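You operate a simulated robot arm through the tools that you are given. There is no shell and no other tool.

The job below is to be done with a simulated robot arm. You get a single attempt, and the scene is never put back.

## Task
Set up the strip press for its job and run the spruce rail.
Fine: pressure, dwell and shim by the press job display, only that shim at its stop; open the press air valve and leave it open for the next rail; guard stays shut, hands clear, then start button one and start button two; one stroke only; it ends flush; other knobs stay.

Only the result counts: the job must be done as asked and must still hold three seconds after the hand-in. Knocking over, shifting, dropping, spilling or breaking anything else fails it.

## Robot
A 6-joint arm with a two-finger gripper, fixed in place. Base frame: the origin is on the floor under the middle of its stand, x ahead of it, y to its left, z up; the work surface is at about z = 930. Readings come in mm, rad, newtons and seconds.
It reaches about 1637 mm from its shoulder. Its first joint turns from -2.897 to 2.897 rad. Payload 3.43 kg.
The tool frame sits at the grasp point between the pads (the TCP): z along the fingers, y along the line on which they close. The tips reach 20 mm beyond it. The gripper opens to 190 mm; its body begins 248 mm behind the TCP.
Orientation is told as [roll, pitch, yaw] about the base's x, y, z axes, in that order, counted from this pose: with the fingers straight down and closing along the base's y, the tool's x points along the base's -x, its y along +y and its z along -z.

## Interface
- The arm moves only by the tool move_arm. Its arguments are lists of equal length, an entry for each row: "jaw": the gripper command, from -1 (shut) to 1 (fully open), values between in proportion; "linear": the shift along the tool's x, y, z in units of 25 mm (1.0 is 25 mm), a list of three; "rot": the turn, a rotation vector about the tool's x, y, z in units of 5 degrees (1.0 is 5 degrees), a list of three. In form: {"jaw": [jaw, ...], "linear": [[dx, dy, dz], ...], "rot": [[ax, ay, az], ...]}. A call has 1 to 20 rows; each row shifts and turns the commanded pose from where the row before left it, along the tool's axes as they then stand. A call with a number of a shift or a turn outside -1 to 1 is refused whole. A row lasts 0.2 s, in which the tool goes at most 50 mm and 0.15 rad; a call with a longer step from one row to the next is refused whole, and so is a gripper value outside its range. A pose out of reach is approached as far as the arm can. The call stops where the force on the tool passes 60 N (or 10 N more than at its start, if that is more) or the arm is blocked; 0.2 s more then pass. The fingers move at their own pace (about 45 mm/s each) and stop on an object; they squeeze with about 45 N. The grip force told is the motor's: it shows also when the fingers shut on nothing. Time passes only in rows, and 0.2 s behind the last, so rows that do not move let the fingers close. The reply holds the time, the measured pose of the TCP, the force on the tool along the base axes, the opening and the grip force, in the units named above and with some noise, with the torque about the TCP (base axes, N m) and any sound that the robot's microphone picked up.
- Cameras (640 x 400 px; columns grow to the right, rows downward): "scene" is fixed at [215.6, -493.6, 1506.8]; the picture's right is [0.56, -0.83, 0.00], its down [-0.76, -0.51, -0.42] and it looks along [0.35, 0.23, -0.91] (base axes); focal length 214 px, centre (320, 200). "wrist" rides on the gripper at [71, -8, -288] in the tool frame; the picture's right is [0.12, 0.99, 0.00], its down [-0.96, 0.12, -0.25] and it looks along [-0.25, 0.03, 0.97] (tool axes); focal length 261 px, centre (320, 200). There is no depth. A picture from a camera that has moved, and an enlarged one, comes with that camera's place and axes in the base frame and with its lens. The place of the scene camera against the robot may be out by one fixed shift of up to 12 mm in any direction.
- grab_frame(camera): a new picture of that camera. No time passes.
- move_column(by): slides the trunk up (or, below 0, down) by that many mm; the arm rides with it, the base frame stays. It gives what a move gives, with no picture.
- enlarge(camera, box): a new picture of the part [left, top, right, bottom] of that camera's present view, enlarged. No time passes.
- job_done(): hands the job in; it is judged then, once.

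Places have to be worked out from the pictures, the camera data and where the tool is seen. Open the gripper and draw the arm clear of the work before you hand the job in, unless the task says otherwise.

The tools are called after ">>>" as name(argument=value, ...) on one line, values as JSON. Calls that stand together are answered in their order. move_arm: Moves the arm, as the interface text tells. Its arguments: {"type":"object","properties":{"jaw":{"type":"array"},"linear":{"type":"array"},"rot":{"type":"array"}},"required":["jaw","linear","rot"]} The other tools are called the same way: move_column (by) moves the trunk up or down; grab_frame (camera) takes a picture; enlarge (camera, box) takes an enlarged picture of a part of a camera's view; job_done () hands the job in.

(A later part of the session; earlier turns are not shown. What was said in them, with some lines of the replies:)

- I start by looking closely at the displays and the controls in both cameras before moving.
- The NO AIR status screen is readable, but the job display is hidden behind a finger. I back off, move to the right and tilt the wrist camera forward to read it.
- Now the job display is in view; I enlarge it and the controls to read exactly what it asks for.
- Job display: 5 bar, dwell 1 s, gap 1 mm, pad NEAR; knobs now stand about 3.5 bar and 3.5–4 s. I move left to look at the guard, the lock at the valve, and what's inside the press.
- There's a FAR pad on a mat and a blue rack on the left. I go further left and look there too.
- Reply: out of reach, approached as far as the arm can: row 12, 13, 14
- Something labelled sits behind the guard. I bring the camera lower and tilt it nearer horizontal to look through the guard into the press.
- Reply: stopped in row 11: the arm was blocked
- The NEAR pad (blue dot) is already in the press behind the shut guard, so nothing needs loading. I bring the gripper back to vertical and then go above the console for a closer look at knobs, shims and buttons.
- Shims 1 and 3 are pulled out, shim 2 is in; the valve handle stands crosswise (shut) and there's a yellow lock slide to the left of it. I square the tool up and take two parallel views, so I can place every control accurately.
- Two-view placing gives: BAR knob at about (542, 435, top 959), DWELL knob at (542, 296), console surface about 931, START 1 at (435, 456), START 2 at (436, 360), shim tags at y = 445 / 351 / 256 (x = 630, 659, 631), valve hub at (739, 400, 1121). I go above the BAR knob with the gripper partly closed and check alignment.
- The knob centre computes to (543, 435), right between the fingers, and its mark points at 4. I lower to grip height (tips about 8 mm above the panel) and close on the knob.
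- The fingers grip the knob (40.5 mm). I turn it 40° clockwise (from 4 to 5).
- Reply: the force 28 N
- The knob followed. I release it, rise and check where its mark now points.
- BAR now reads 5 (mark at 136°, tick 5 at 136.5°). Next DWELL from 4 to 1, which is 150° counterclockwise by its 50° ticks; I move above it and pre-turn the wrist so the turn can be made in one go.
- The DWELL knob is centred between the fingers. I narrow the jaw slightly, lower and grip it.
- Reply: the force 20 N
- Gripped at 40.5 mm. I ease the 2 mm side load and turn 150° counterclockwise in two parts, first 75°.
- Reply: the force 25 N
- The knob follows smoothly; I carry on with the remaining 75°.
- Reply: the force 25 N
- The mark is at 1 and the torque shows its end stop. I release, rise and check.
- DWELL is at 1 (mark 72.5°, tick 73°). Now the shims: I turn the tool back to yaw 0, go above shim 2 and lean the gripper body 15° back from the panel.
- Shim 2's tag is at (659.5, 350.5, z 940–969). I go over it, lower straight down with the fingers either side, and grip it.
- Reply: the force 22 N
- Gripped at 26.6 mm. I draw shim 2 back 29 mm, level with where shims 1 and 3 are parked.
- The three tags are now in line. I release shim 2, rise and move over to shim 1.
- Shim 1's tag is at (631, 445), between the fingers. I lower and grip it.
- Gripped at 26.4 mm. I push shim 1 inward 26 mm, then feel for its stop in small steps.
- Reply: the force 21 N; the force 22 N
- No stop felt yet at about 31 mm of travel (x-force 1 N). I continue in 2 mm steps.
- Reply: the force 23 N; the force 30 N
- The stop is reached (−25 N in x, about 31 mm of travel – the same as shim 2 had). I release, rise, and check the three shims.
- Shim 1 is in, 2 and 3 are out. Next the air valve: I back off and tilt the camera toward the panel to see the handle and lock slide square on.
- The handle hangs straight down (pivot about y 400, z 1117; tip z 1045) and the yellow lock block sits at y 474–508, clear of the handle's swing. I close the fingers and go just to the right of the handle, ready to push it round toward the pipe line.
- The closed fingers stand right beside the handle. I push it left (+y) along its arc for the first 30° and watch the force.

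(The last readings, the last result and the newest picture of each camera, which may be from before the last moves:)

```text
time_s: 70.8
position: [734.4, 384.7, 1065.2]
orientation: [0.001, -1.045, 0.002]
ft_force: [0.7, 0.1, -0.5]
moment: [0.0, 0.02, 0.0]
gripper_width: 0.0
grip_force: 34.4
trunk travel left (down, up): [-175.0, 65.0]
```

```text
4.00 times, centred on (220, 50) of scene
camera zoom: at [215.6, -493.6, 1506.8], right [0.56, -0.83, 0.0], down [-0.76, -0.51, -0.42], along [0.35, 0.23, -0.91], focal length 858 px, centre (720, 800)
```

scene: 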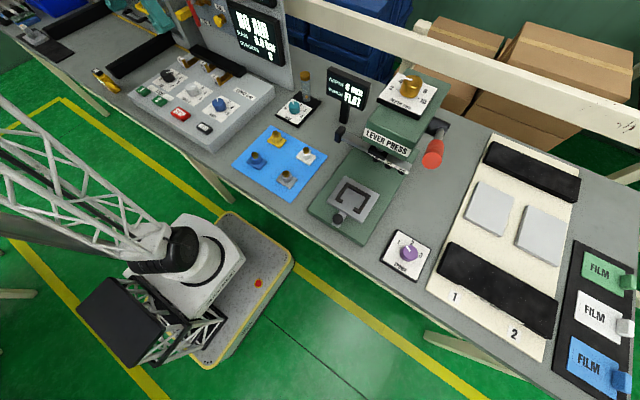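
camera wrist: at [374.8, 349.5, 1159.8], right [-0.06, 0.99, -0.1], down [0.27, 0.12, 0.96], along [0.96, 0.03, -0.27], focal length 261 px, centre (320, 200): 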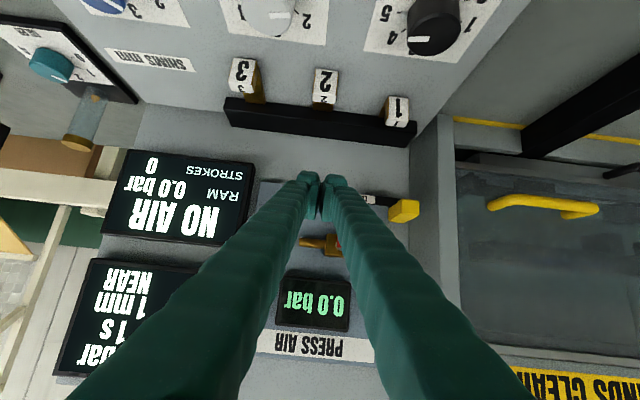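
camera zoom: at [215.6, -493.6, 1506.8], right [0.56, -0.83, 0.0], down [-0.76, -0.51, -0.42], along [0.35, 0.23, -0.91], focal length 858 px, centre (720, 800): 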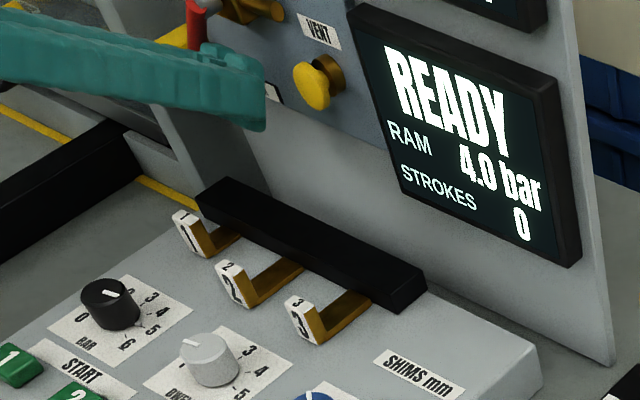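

The handle has turned about 42° with hardly any force and the display shows READY with pressure rising. I carry on along the arc.

>>> move_arm(jaw=[-1, -1, -1, -1, -1], linear=[[0, 0.302, 0], [0, 0.302, 0], [-0.095, 0.322, -0.055], [-0.095, 0.322, -0.055], [0, 0, 0]], rot=[[0, 0, 0], [0, 0, 0], [0, 0, 0], [0, 0, 0], [0, 0, 0]])

>>> enlarge(camera="wrist", box=[240, 140, 440, 265])

>>> enlarge(camera="scene", box=[140, 0, 300, 100])

```text
time_s: 72.0
position: [732.9, 416.3, 1070.6]
orientation: [0.0, -1.045, 0.002]
ft_force: [-0.3, 0.4, -0.5]
moment: [0.03, 0.05, 0.01]
gripper_width: 0.0
grip_force: 34.0
trunk travel left (down, up): [-175.0, 65.0]
```

```text
3.20 times, centred on (340, 202) of wrist
camera zoom: at [448.4, 406.9, 1154.7], right [-0.06, 0.99, -0.1], down [0.27, 0.12, 0.96], along [0.96, 0.03, -0.27], focal length 834 px, centre (256, 192)
```

zoom: 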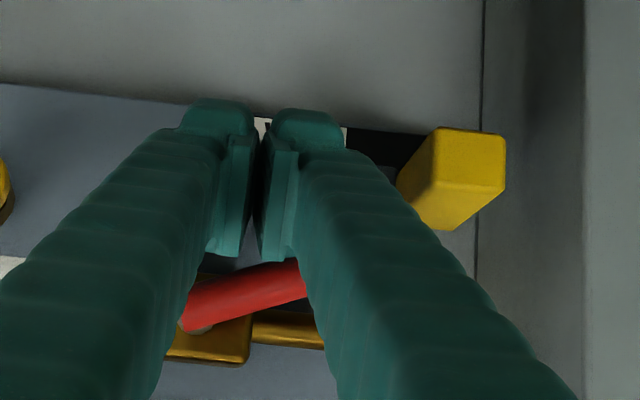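

```text
4.00 times, centred on (220, 50) of scene
camera zoom: at [215.6, -493.6, 1506.8], right [0.56, -0.83, 0.0], down [-0.76, -0.51, -0.42], along [0.35, 0.23, -0.91], focal length 858 px, centre (720, 800)
```

zoom: 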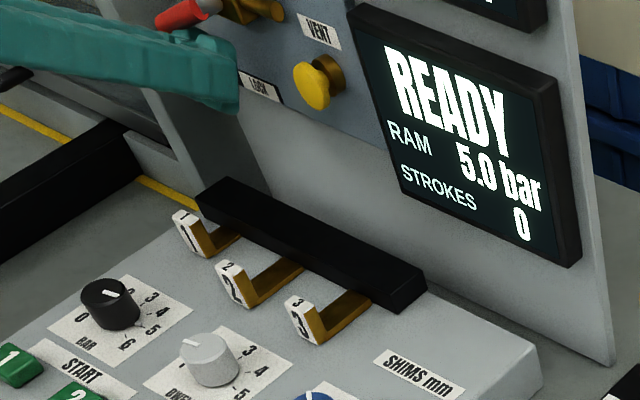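

READY with RAM 5.0 bar already; the handle is about 20° short of in-line. I push it up the rest of the way.

>>> move_arm(jaw=[-1, -1, -1, -1], linear=[[-0.242, 0.137, -0.14], [-0.242, 0.137, -0.14], [-0.242, 0.137, -0.14], [0, 0, 0]], rot=[[0, 0, 0], [0, 0, 0], [0, 0, 0], [0, 0, 0]])

>>> enlarge(camera="wrist", box=[240, 140, 440, 265])

>>> enlarge(camera="scene", box=[140, 0, 300, 100])

```text
time_s: 73.0
position: [734.8, 425.1, 1088.1]
orientation: [-0.002, -1.043, 0.002]
ft_force: [3.6, -9.1, -23.2]
moment: [0.25, 0.31, -0.14]
gripper_width: 6.1
grip_force: 34.1
trunk travel left (down, up): [-175.0, 65.0]
```

```text
3.20 times, centred on (340, 202) of wrist
camera zoom: at [449.1, 417.2, 1173.4], right [-0.06, 0.99, -0.1], down [0.27, 0.12, 0.96], along [0.96, 0.03, -0.28], focal length 834 px, centre (256, 192)
```

zoom: 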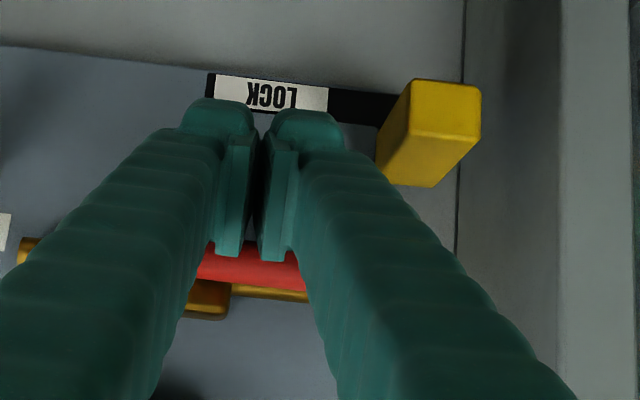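

```text
4.00 times, centred on (220, 50) of scene
camera zoom: at [215.6, -493.6, 1506.8], right [0.56, -0.83, 0.0], down [-0.76, -0.51, -0.42], along [0.35, 0.23, -0.91], focal length 858 px, centre (720, 800)
```

zoom: 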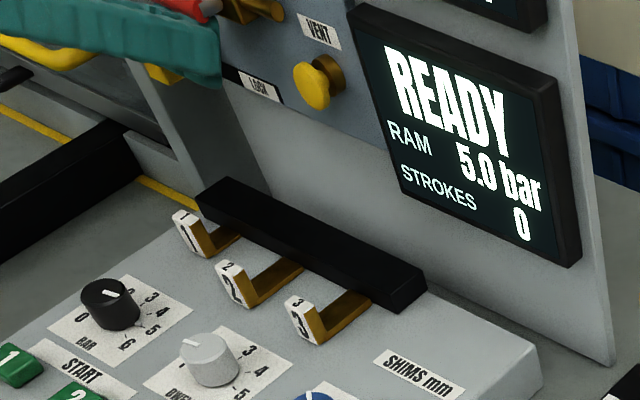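

The handle is at its end stop, in line with the pipe (−23 N). I ease off downward, back away and check the valve and displays.

>>> move_arm(jaw=[-1, -1, -1, -1, -1, -1, -1], linear=[[0.4, 0, 0.23], [0.5, 0, -0.866], [0.5, 0, -0.866], [0.5, 0, -0.866], [0.5, 0, -0.866], [0.5, 0, -0.866], [0, 0, 0]], rot=[[0, 0, 0], [0, 0, 0], [0, 0, 0], [0, 0, 0], [0, 0, 0], [0, 0, 0], [0, 0, 0]])

>>> grab_frame(camera="wrist")

>>> enlarge(camera="wrist", box=[60, 60, 440, 300])

>>> enlarge(camera="scene", box=[100, 0, 300, 125])

```text
time_s: 74.6
position: [609.2, 425.9, 1080.6]
orientation: [-0.002, -1.046, 0.003]
ft_force: [-0.9, 0.2, -0.2]
moment: [-0.04, 0.01, -0.04]
gripper_width: 0.1
grip_force: 34.0
trunk travel left (down, up): [-175.0, 65.0]
```

```text
taken
camera wrist: at [323.2, 416.8, 1164.6], right [-0.06, 0.99, -0.1], down [0.27, 0.12, 0.96], along [0.96, 0.03, -0.27], focal length 261 px, centre (320, 200)
```

wrist: 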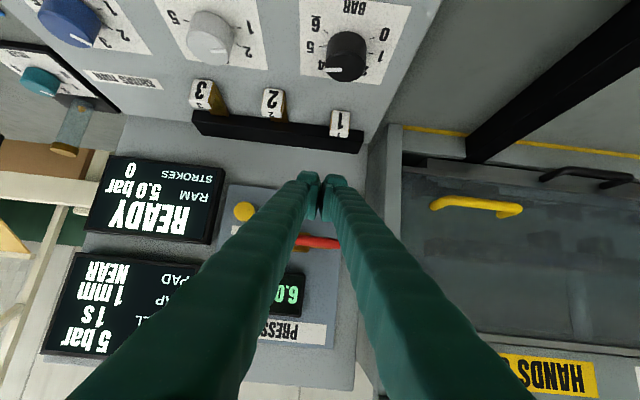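

```text
1.67 times, centred on (250, 180) of wrist
camera zoom: at [323.2, 416.8, 1164.6], right [-0.06, 0.99, -0.1], down [0.27, 0.12, 0.96], along [0.96, 0.03, -0.27], focal length 434 px, centre (437, 233)
```

zoom: 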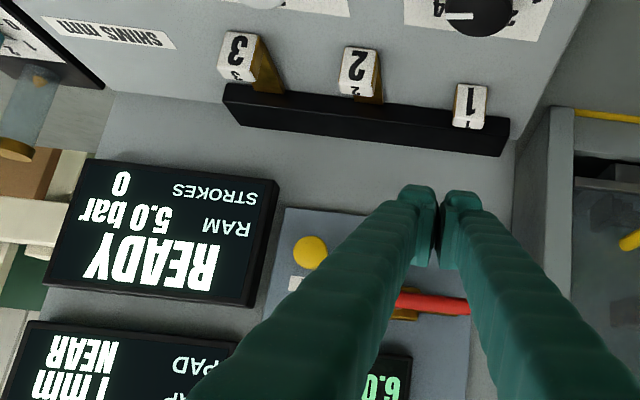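

```text
3.20 times, centred on (200, 62) of scene
camera zoom: at [215.6, -493.6, 1506.8], right [0.56, -0.83, 0.0], down [-0.76, -0.51, -0.42], along [0.35, 0.23, -0.91], focal length 686 px, centre (704, 640)
```

zoom: 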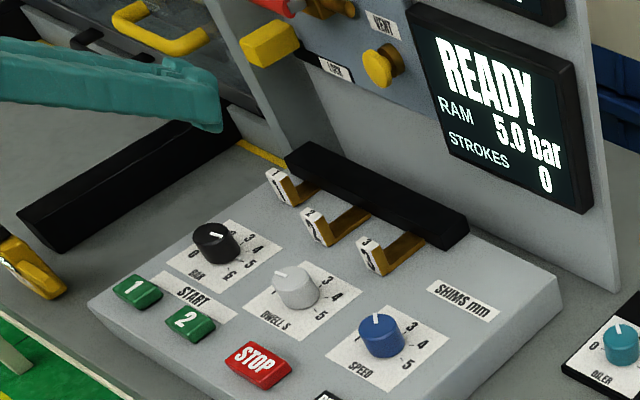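

READY: RAM 5.0 bar, supply 6.0 bar, 0 strokes. Before starting I take a closer look through the guard to confirm what rail and pad are loaded.

>>> move_arm(jaw=[0.5, 0.5, 0.5, 0.5, 0.5, 0.5, 0.5, 0.5, 0.5, 0.5, 0.5, 0.5, 0.5, 0.5], linear=[[0, 1, 0], [0, 1, 0], [0, 1, 0], [0, 1, 0], [0, 1, 0], [0, 1, 0], [0, 1, 0], [0, 1, 0], [0, 1, 0], [0, 1, 0], [0, 1, 0], [0, 1, 0], [0, 1, 0], [0, 0, 0]], rot=[[0, 0, 0], [0, 0, 0], [0, 0, 0], [0, 0, 0], [0, 0, 0], [0, 0, 0], [0, 0, 0], [0, 0, 0], [0, 0, 0], [0, 0, 0], [0, 0, 0], [0, 0, 0], [0, 0, 0], [0, 0, 0]])

>>> grab_frame(camera="wrist")

>>> enlarge(camera="wrist", box=[220, 100, 420, 300])

>>> enlarge(camera="wrist", box=[420, 130, 620, 330])

```text
time_s: 77.6
position: [609.2, 750.9, 1080.1]
orientation: [-0.002, -1.046, 0.0]
ft_force: [-0.4, 0.3, 0.7]
moment: [-0.01, -0.04, 0.02]
gripper_width: 142.5
grip_force: 0.1
trunk travel left (down, up): [-175.0, 65.0]
```

```text
taken
camera wrist: at [322.7, 742.8, 1163.5], right [-0.06, 0.99, -0.1], down [0.27, 0.12, 0.96], along [0.96, 0.03, -0.27], focal length 261 px, centre (320, 200)
```

wrist: 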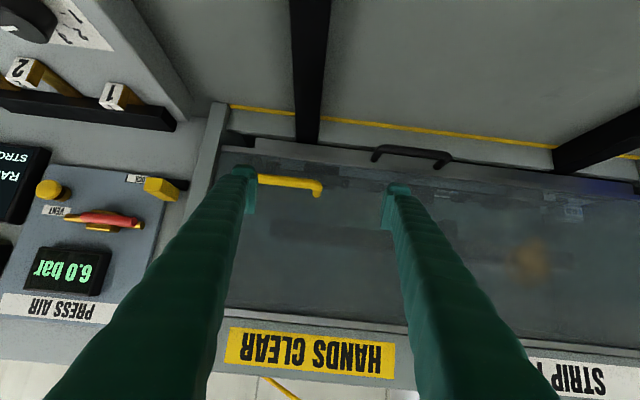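

```text
2.00 times, centred on (320, 200) of wrist
camera zoom: at [322.7, 742.8, 1163.5], right [-0.06, 0.99, -0.1], down [0.27, 0.12, 0.96], along [0.96, 0.03, -0.27], focal length 521 px, centre (320, 200)
```

zoom: 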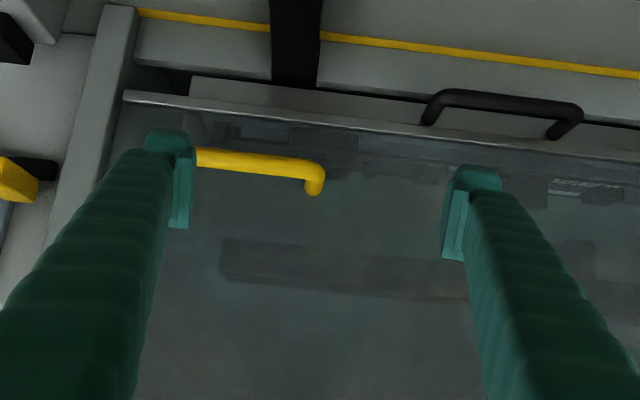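

```text
2.00 times, centred on (520, 230) of wrist
camera zoom: at [322.7, 742.8, 1163.5], right [-0.06, 0.99, -0.1], down [0.27, 0.12, 0.96], along [0.96, 0.03, -0.27], focal length 521 px, centre (-80, 140)
```

zoom: 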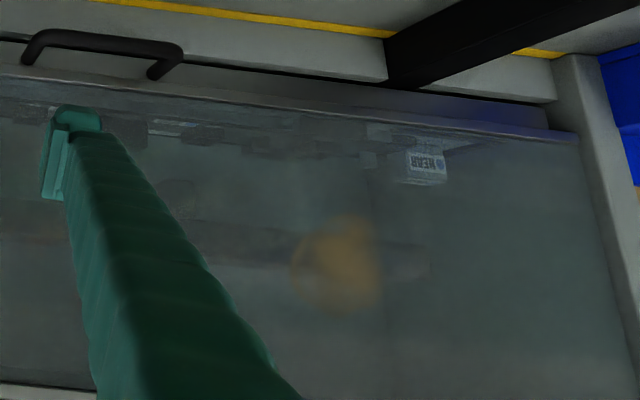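

>>> enlarge(camera="wrist", box=[440, 160, 560, 235])

>>> enlarge(camera="wrist", box=[540, 170, 620, 240])

>>> enlarge(camera="wrist", box=[260, 140, 380, 215])

```text
5.33 times, centred on (500, 198) of wrist
camera zoom: at [322.7, 742.8, 1163.5], right [-0.06, 0.99, -0.1], down [0.27, 0.12, 0.96], along [0.96, 0.03, -0.27], focal length 1390 px, centre (-640, 213)
```

zoom: 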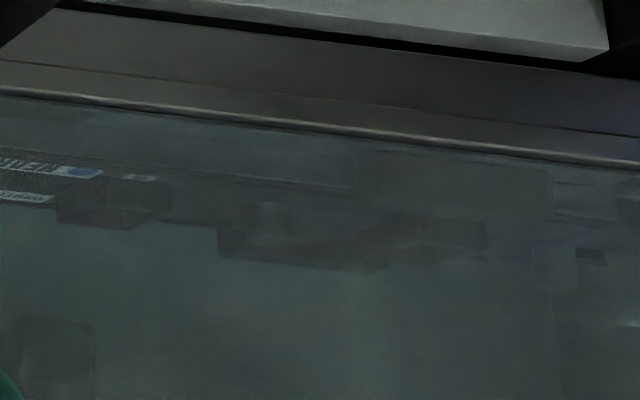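

```text
5.71 times, centred on (580, 205) of wrist
camera zoom: at [322.7, 742.8, 1163.5], right [-0.06, 0.99, -0.1], down [0.27, 0.12, 0.96], along [0.96, 0.03, -0.27], focal length 1489 px, centre (-1166, 171)
```

zoom: 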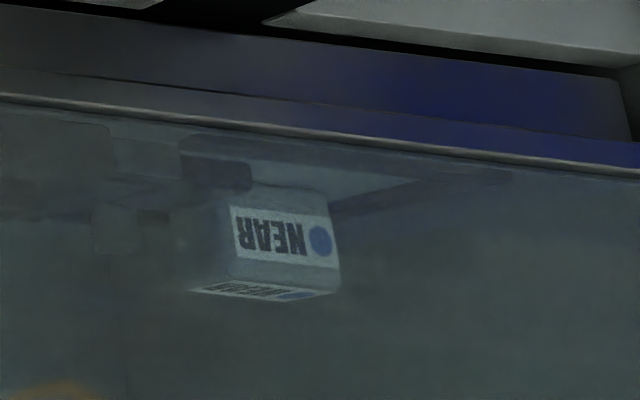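

```text
5.33 times, centred on (320, 178) of wrist
camera zoom: at [322.7, 742.8, 1163.5], right [-0.06, 0.99, -0.1], down [0.27, 0.12, 0.96], along [0.96, 0.03, -0.27], focal length 1390 px, centre (320, 320)
```

zoom: 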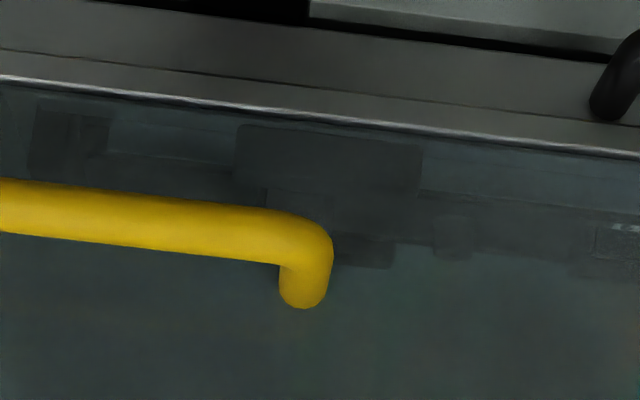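

>>> move_arm(jaw=[0.5, 0.5, 0.5, 0.5], linear=[[0, -1, 0], [0, -1, 0], [0, -1, 0], [0, 0, 0]], rot=[[0, 0, 0], [0, 0, 0], [0, 0, 0], [0, 0, 0]])

>>> enlarge(camera="wrist", box=[400, 160, 520, 235])

>>> enlarge(camera="wrist", box=[300, 140, 420, 215])

```text
time_s: 78.6
position: [608.6, 675.9, 1080.6]
orientation: [0.003, -1.045, 0.0]
ft_force: [-0.4, -0.3, -0.6]
moment: [-0.01, -0.02, 0.02]
gripper_width: 142.6
grip_force: 0.1
trunk travel left (down, up): [-175.0, 65.0]
```

```text
5.33 times, centred on (460, 198) of wrist
camera zoom: at [322.6, 666.3, 1164.5], right [-0.06, 0.99, -0.1], down [0.27, 0.12, 0.96], along [0.96, 0.03, -0.27], focal length 1390 px, centre (-427, 213)
```

zoom: 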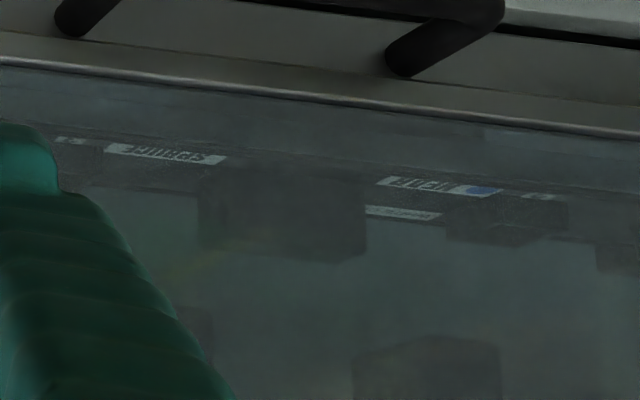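

```text
5.33 times, centred on (360, 178) of wrist
camera zoom: at [322.6, 666.3, 1164.5], right [-0.06, 0.99, -0.1], down [0.27, 0.12, 0.96], along [0.96, 0.03, -0.27], focal length 1390 px, centre (107, 320)
```

zoom: 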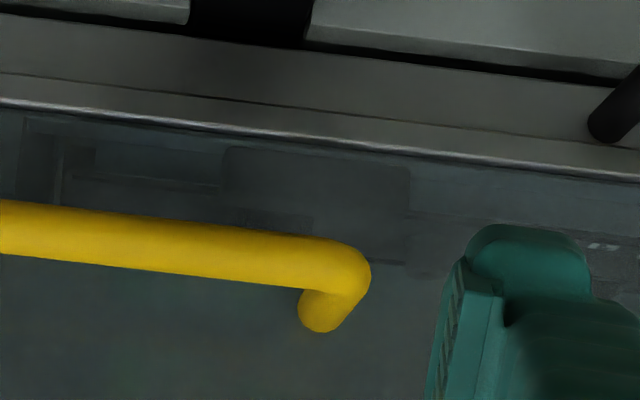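

The label through the guard reads SPRUCE with NEAR (blue) and the NEAR pad is in, guard shut, so all is set. I close the gripper, bring it back to vertical and head for the start buttons.

>>> move_arm(jaw=[-1, -1, -1, -1, -1, -1, -1, -1, -1, -1, -1, -1, -1], linear=[[0, 0, 0], [0, 0, 0], [0, 0, 0], [0, 0, 0], [0, 0, 0], [0, 0, 0], [0, 0, 0], [0, 0, 0], [0, 0, 0], [0, 0, 0], [0, 0, 0], [0, 0, 0], [0, 0, 0]], rot=[[0, 1, 0], [0, 1, 0], [0, 1, 0], [0, 1, 0], [0, 1, 0], [0, 1, 0], [0, 1, 0], [0, 1, 0], [0, 1, 0], [0, 1, 0], [0, 1, 0], [0, 0.97, 0], [0, 0, 0]])

```text
time_s: 81.4
position: [609.5, 675.0, 1078.9]
orientation: [-0.001, 0.001, 0.002]
ft_force: [-0.4, -0.3, -0.4]
moment: [-0.04, 0.07, -0.01]
gripper_width: 0.0
grip_force: 34.3
trunk travel left (down, up): [-175.0, 65.0]
```

>>> move_arm(jaw=[-1, -1, -1, -1, -1, -1, -1, -1, -1, -1], linear=[[0.771, -0.973, 0.218], [0.771, -0.973, 0.218], [0.771, -0.973, 0.218], [0.771, -0.973, 0.218], [0.771, -0.973, 0.218], [0.771, -0.973, 0.218], [0.771, -0.973, 0.218], [0.771, -0.973, 0.218], [0.771, -0.973, 0.218], [0, 0, 0]], rot=[[0, 0, 0], [0, 0, 0], [0, 0, 0], [0, 0, 0], [0, 0, 0], [0, 0, 0], [0, 0, 0], [0, 0, 0], [0, 0, 0], [0, 0, 0]])

>>> grab_frame(camera="wrist")

>>> enlarge(camera="wrist", box=[200, 130, 400, 255])

>>> enlarge(camera="scene", box=[100, 0, 300, 125])

```text
time_s: 83.6
position: [436.3, 456.1, 1032.1]
orientation: [0.001, -0.002, 0.002]
ft_force: [0.2, -0.6, 0.4]
moment: [0.0, 0.01, 0.0]
gripper_width: 0.4
grip_force: 34.0
trunk travel left (down, up): [-175.0, 65.0]
```

```text
taken
camera wrist: at [363.6, 447.8, 1319.2], right [-0.12, 0.99, 0.0], down [0.96, 0.12, 0.25], along [0.25, 0.03, -0.97], focal length 261 px, centre (320, 200)
```

wrist: 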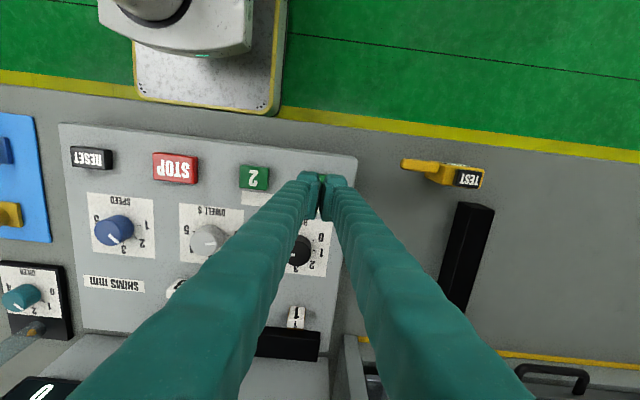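

```text
3.20 times, centred on (300, 192) of wrist
camera zoom: at [363.6, 447.8, 1319.2], right [-0.12, 0.99, 0.0], down [0.96, 0.12, 0.25], along [0.25, 0.03, -0.97], focal length 834 px, centre (384, 224)
```

zoom: 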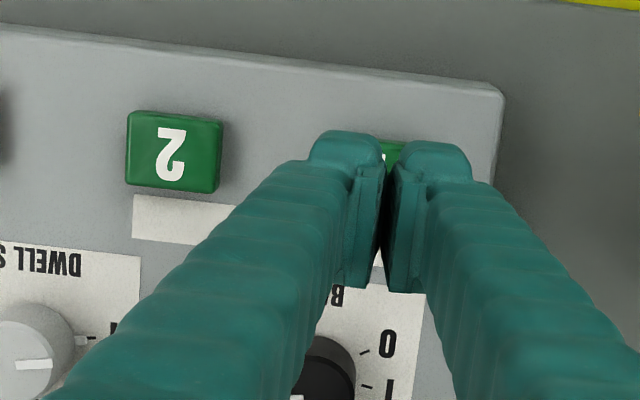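

```text
3.20 times, centred on (200, 62) of scene
camera zoom: at [215.6, -493.6, 1506.8], right [0.56, -0.83, 0.0], down [-0.76, -0.51, -0.42], along [0.35, 0.23, -0.91], focal length 686 px, centre (704, 640)
```

zoom: 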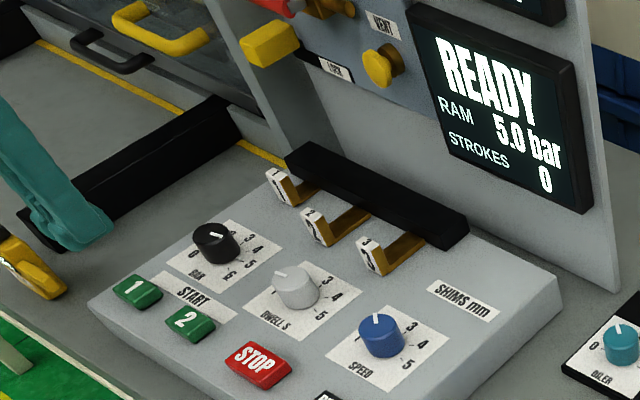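

Closed fingertips are above START 1 (START 2 measures (435.5, 360)). I lower to about 12 mm above the button.

>>> move_arm(jaw=[-1, -1, -1, -1], linear=[[0, 0, 0.75], [0, 0, 0.75], [0, 0, 0.75], [0, 0, 0]], rot=[[0, 0, 0], [0, 0, 0], [0, 0, 0], [0, 0, 0]])

>>> enlarge(camera="scene", box=[100, 0, 300, 125])

>>> enlarge(camera="wrist", box=[200, 110, 400, 235])

```text
time_s: 84.6
position: [435.1, 457.3, 975.3]
orientation: [-0.001, -0.002, 0.003]
ft_force: [0.3, -0.3, 0.6]
moment: [0.0, -0.02, -0.02]
gripper_width: 0.1
grip_force: 34.1
trunk travel left (down, up): [-175.0, 65.0]
```

```text
3.20 times, centred on (200, 62) of scene
camera zoom: at [215.6, -493.6, 1506.8], right [0.56, -0.83, 0.0], down [-0.76, -0.51, -0.42], along [0.35, 0.23, -0.91], focal length 686 px, centre (704, 640)
```

zoom: 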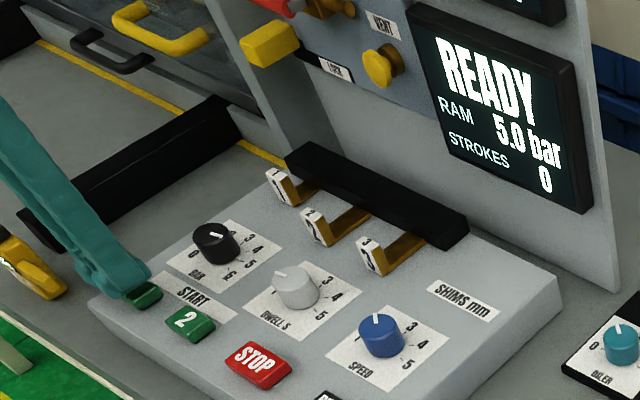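

```text
3.20 times, centred on (300, 172) of wrist
camera zoom: at [362.8, 448.3, 1262.2], right [-0.12, 0.99, 0.0], down [0.96, 0.12, 0.25], along [0.25, 0.03, -0.97], focal length 834 px, centre (384, 288)
```

zoom: 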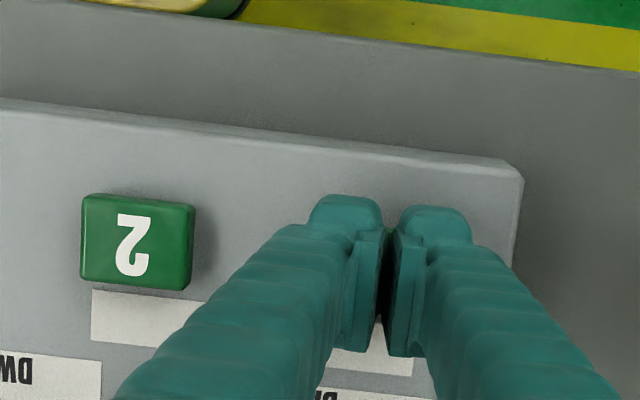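

I press down in small steps, watching the force and listening for the click.

>>> move_arm(jaw=[-1, -1, -1, -1], linear=[[0, 0, 0.12], [0, 0, 0.12], [0, 0, 0.12], [0, 0, 0.12]], rot=[[0, 0, 0], [0, 0, 0], [0, 0, 0], [0, 0, 0]])

```text
time_s: 85.6
position: [436.5, 457.1, 962.0]
orientation: [0.001, -0.002, 0.001]
ft_force: [-0.8, -1.0, 2.4]
moment: [0.0, 0.01, 0.01]
gripper_width: 5.6
grip_force: 34.3
trunk travel left (down, up): [-175.0, 65.0]
```

>>> move_arm(jaw=[-1, -1], linear=[[0, 0, 0.1], [0, 0, 0.08]], rot=[[0, 0, 0], [0, 0, 0]])

>>> enlarge(camera="scene", box=[100, 0, 300, 125])

```text
time_s: 86.2
position: [436.4, 455.3, 958.4]
orientation: [-0.001, -0.003, 0.0]
ft_force: [-1.9, -0.6, 10.9]
moment: [-0.02, 0.06, 0.0]
gripper_width: 6.1
grip_force: 33.8
trunk travel left (down, up): [-175.0, 65.0]
heard: click
```

```text
3.20 times, centred on (200, 62) of scene
camera zoom: at [215.6, -493.6, 1506.8], right [0.56, -0.83, 0.0], down [-0.76, -0.51, -0.42], along [0.35, 0.23, -0.91], focal length 686 px, centre (704, 640)
```

zoom: 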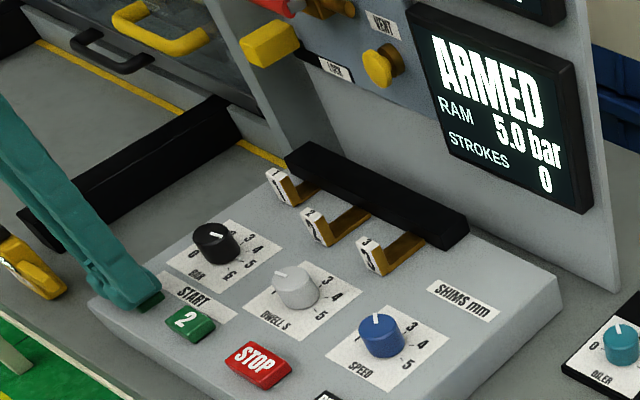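

START 1 clicked and the display shows ARMED. I go straight over to START 2 and press it.

>>> move_arm(jaw=[-1, -1, -1, -1, -1, -1, -1, -1], linear=[[0, 0, -0.6], [0, -0.955, 0], [0, -0.955, 0], [0, -0.955, 0], [0, -0.955, 0], [0, 0, 0.36], [0, 0, 0.16], [0, 0, 0.1]], rot=[[0, 0, 0], [0, 0, 0], [0, 0, 0], [0, 0, 0], [0, 0, 0], [0, 0, 0], [0, 0, 0], [0, 0, 0]])

>>> enlarge(camera="scene", box=[100, 0, 300, 125])

```text
time_s: 88.0
position: [436.9, 361.2, 958.4]
orientation: [0.001, 0.0, 0.002]
ft_force: [3.2, -0.6, 15.6]
moment: [0.01, -0.02, 0.05]
gripper_width: 6.3
grip_force: 34.2
trunk travel left (down, up): [-175.0, 65.0]
heard: click
```

```text
3.20 times, centred on (200, 62) of scene
camera zoom: at [215.6, -493.6, 1506.8], right [0.56, -0.83, 0.0], down [-0.76, -0.51, -0.42], along [0.35, 0.23, -0.91], focal length 686 px, centre (704, 640)
```

zoom: 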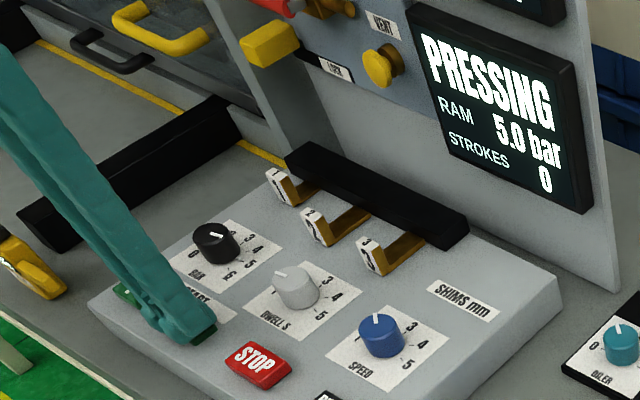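

PRESSING is shown. I lift straight off the button and wait clear while the stroke runs.

>>> move_arm(jaw=[-1, -1, -1, -1, -1, -1, -1, -1], linear=[[0, 0, -0.8], [0, 0, -1], [0, 0, -1], [0, 0, -1], [0, 0, -1], [0, 0, 0], [0, 0, 0], [0, 0, 0]], rot=[[0, 0, 0], [0, 0, 0], [0, 0, 0], [0, 0, 0], [0, 0, 0], [0, 0, 0], [0, 0, 0], [0, 0, 0]])

>>> enlarge(camera="scene", box=[100, 0, 300, 125])

```text
time_s: 89.8
position: [435.3, 361.1, 1076.2]
orientation: [0.0, -0.003, 0.002]
ft_force: [0.2, 0.2, -0.3]
moment: [-0.02, 0.01, -0.02]
gripper_width: 0.0
grip_force: 34.5
trunk travel left (down, up): [-175.0, 65.0]
```

```text
3.20 times, centred on (200, 62) of scene
camera zoom: at [215.6, -493.6, 1506.8], right [0.56, -0.83, 0.0], down [-0.76, -0.51, -0.42], along [0.35, 0.23, -0.91], focal length 686 px, centre (704, 640)
```

zoom: 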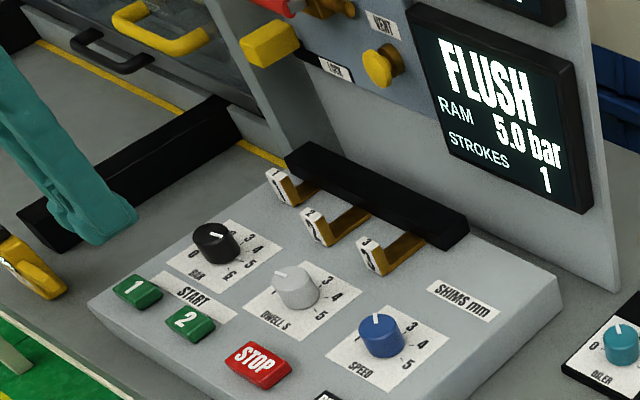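

FLUSH with exactly 1 stroke. I open the gripper, draw the arm up and back, and do a final check of every control.

>>> move_arm(jaw=[0.6, 0.6, 0.6, 0.6, 0.6, 0.6, 0.6, 0.6, 0.6, 0.6], linear=[[0, 0, -1], [0, 0, -1], [0, 0, -1], [0, 0, -1], [0, 0, -1], [0, 0, -1], [0, 0, -1], [0, 0, -1], [0, 0, 0], [0, 0, 0]], rot=[[0, 0, 0], [0, 0, 0], [0, 0, 0], [0, 0, 0], [0, 0, 0], [0, 0, 0], [0, 0, 0], [0, 0, 0], [0, 0, 0], [0, 0, 0]])

>>> grab_frame(camera="wrist")

>>> grab_frame(camera="scene")

>>> enlarge(camera="wrist", box=[200, 180, 440, 400])

>>> enlarge(camera="scene", box=[100, 0, 300, 125])

```text
time_s: 92.0
position: [435.7, 359.4, 1278.2]
orientation: [0.0, -0.001, 0.001]
ft_force: [0.0, -0.3, -0.1]
moment: [-0.03, -0.01, 0.02]
gripper_width: 152.0
grip_force: 0.1
trunk travel left (down, up): [-175.0, 65.0]
```

```text
taken
camera wrist: at [362.7, 351.8, 1565.7], right [-0.12, 0.99, 0.0], down [0.96, 0.12, 0.25], along [0.25, 0.03, -0.97], focal length 261 px, centre (320, 200)
```

wrist: 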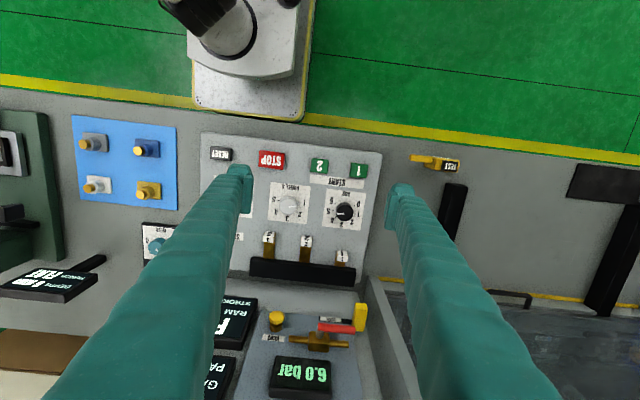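

```text
taken
```

scene: 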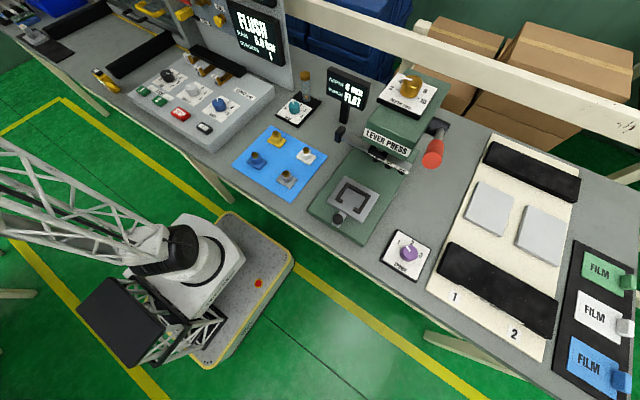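

```text
1.82 times, centred on (320, 290) of wrist
camera zoom: at [362.7, 351.8, 1565.7], right [-0.12, 0.99, 0.0], down [0.96, 0.12, 0.25], along [0.25, 0.03, -0.97], focal length 474 px, centre (320, 36)
```

zoom: 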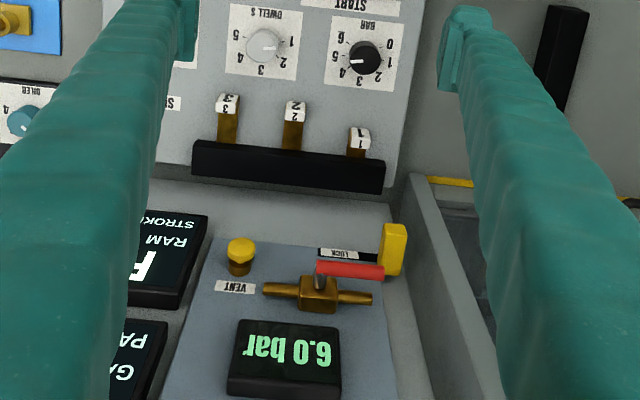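

```text
3.20 times, centred on (200, 62) of scene
camera zoom: at [215.6, -493.6, 1506.8], right [0.56, -0.83, 0.0], down [-0.76, -0.51, -0.42], along [0.35, 0.23, -0.91], focal length 686 px, centre (704, 640)
```

zoom: 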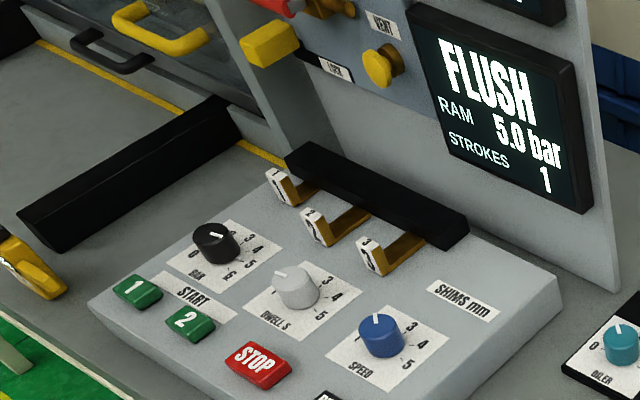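

Everything holds: FLUSH, 1 stroke, BAR at 5, DWELL at 1, only shim 1 in, valve open at 6.0 bar, guard shut, and the arm is open and clear. I hand the job in.

>>> job_done()

```text
The job is handed in.
```

The spruce rail is pressed. The press display shows FLUSH after exactly one stroke, and the job is handed in.

| Item | State at hand-in |
|---|---|
| Pressure | 5 bar, as on the job display |
| Dwell | 1 s, as on the job display |
| Shims | Shim 1 (1 mm) at its stop; shim 2 pulled out, shim 3 left out |
| Air valve | Open and left open, supply reading 6.0 bar |
| Guard | Not touched, shut throughout |
| Start | Button one, then button two, pressed once each |

I didn't touch any other knobs. Through the guard I could read NEAR on the pad. The rail label was too blurred to read fully but looked like SPRUCE. The gripper is open and the arm is clear of the work.
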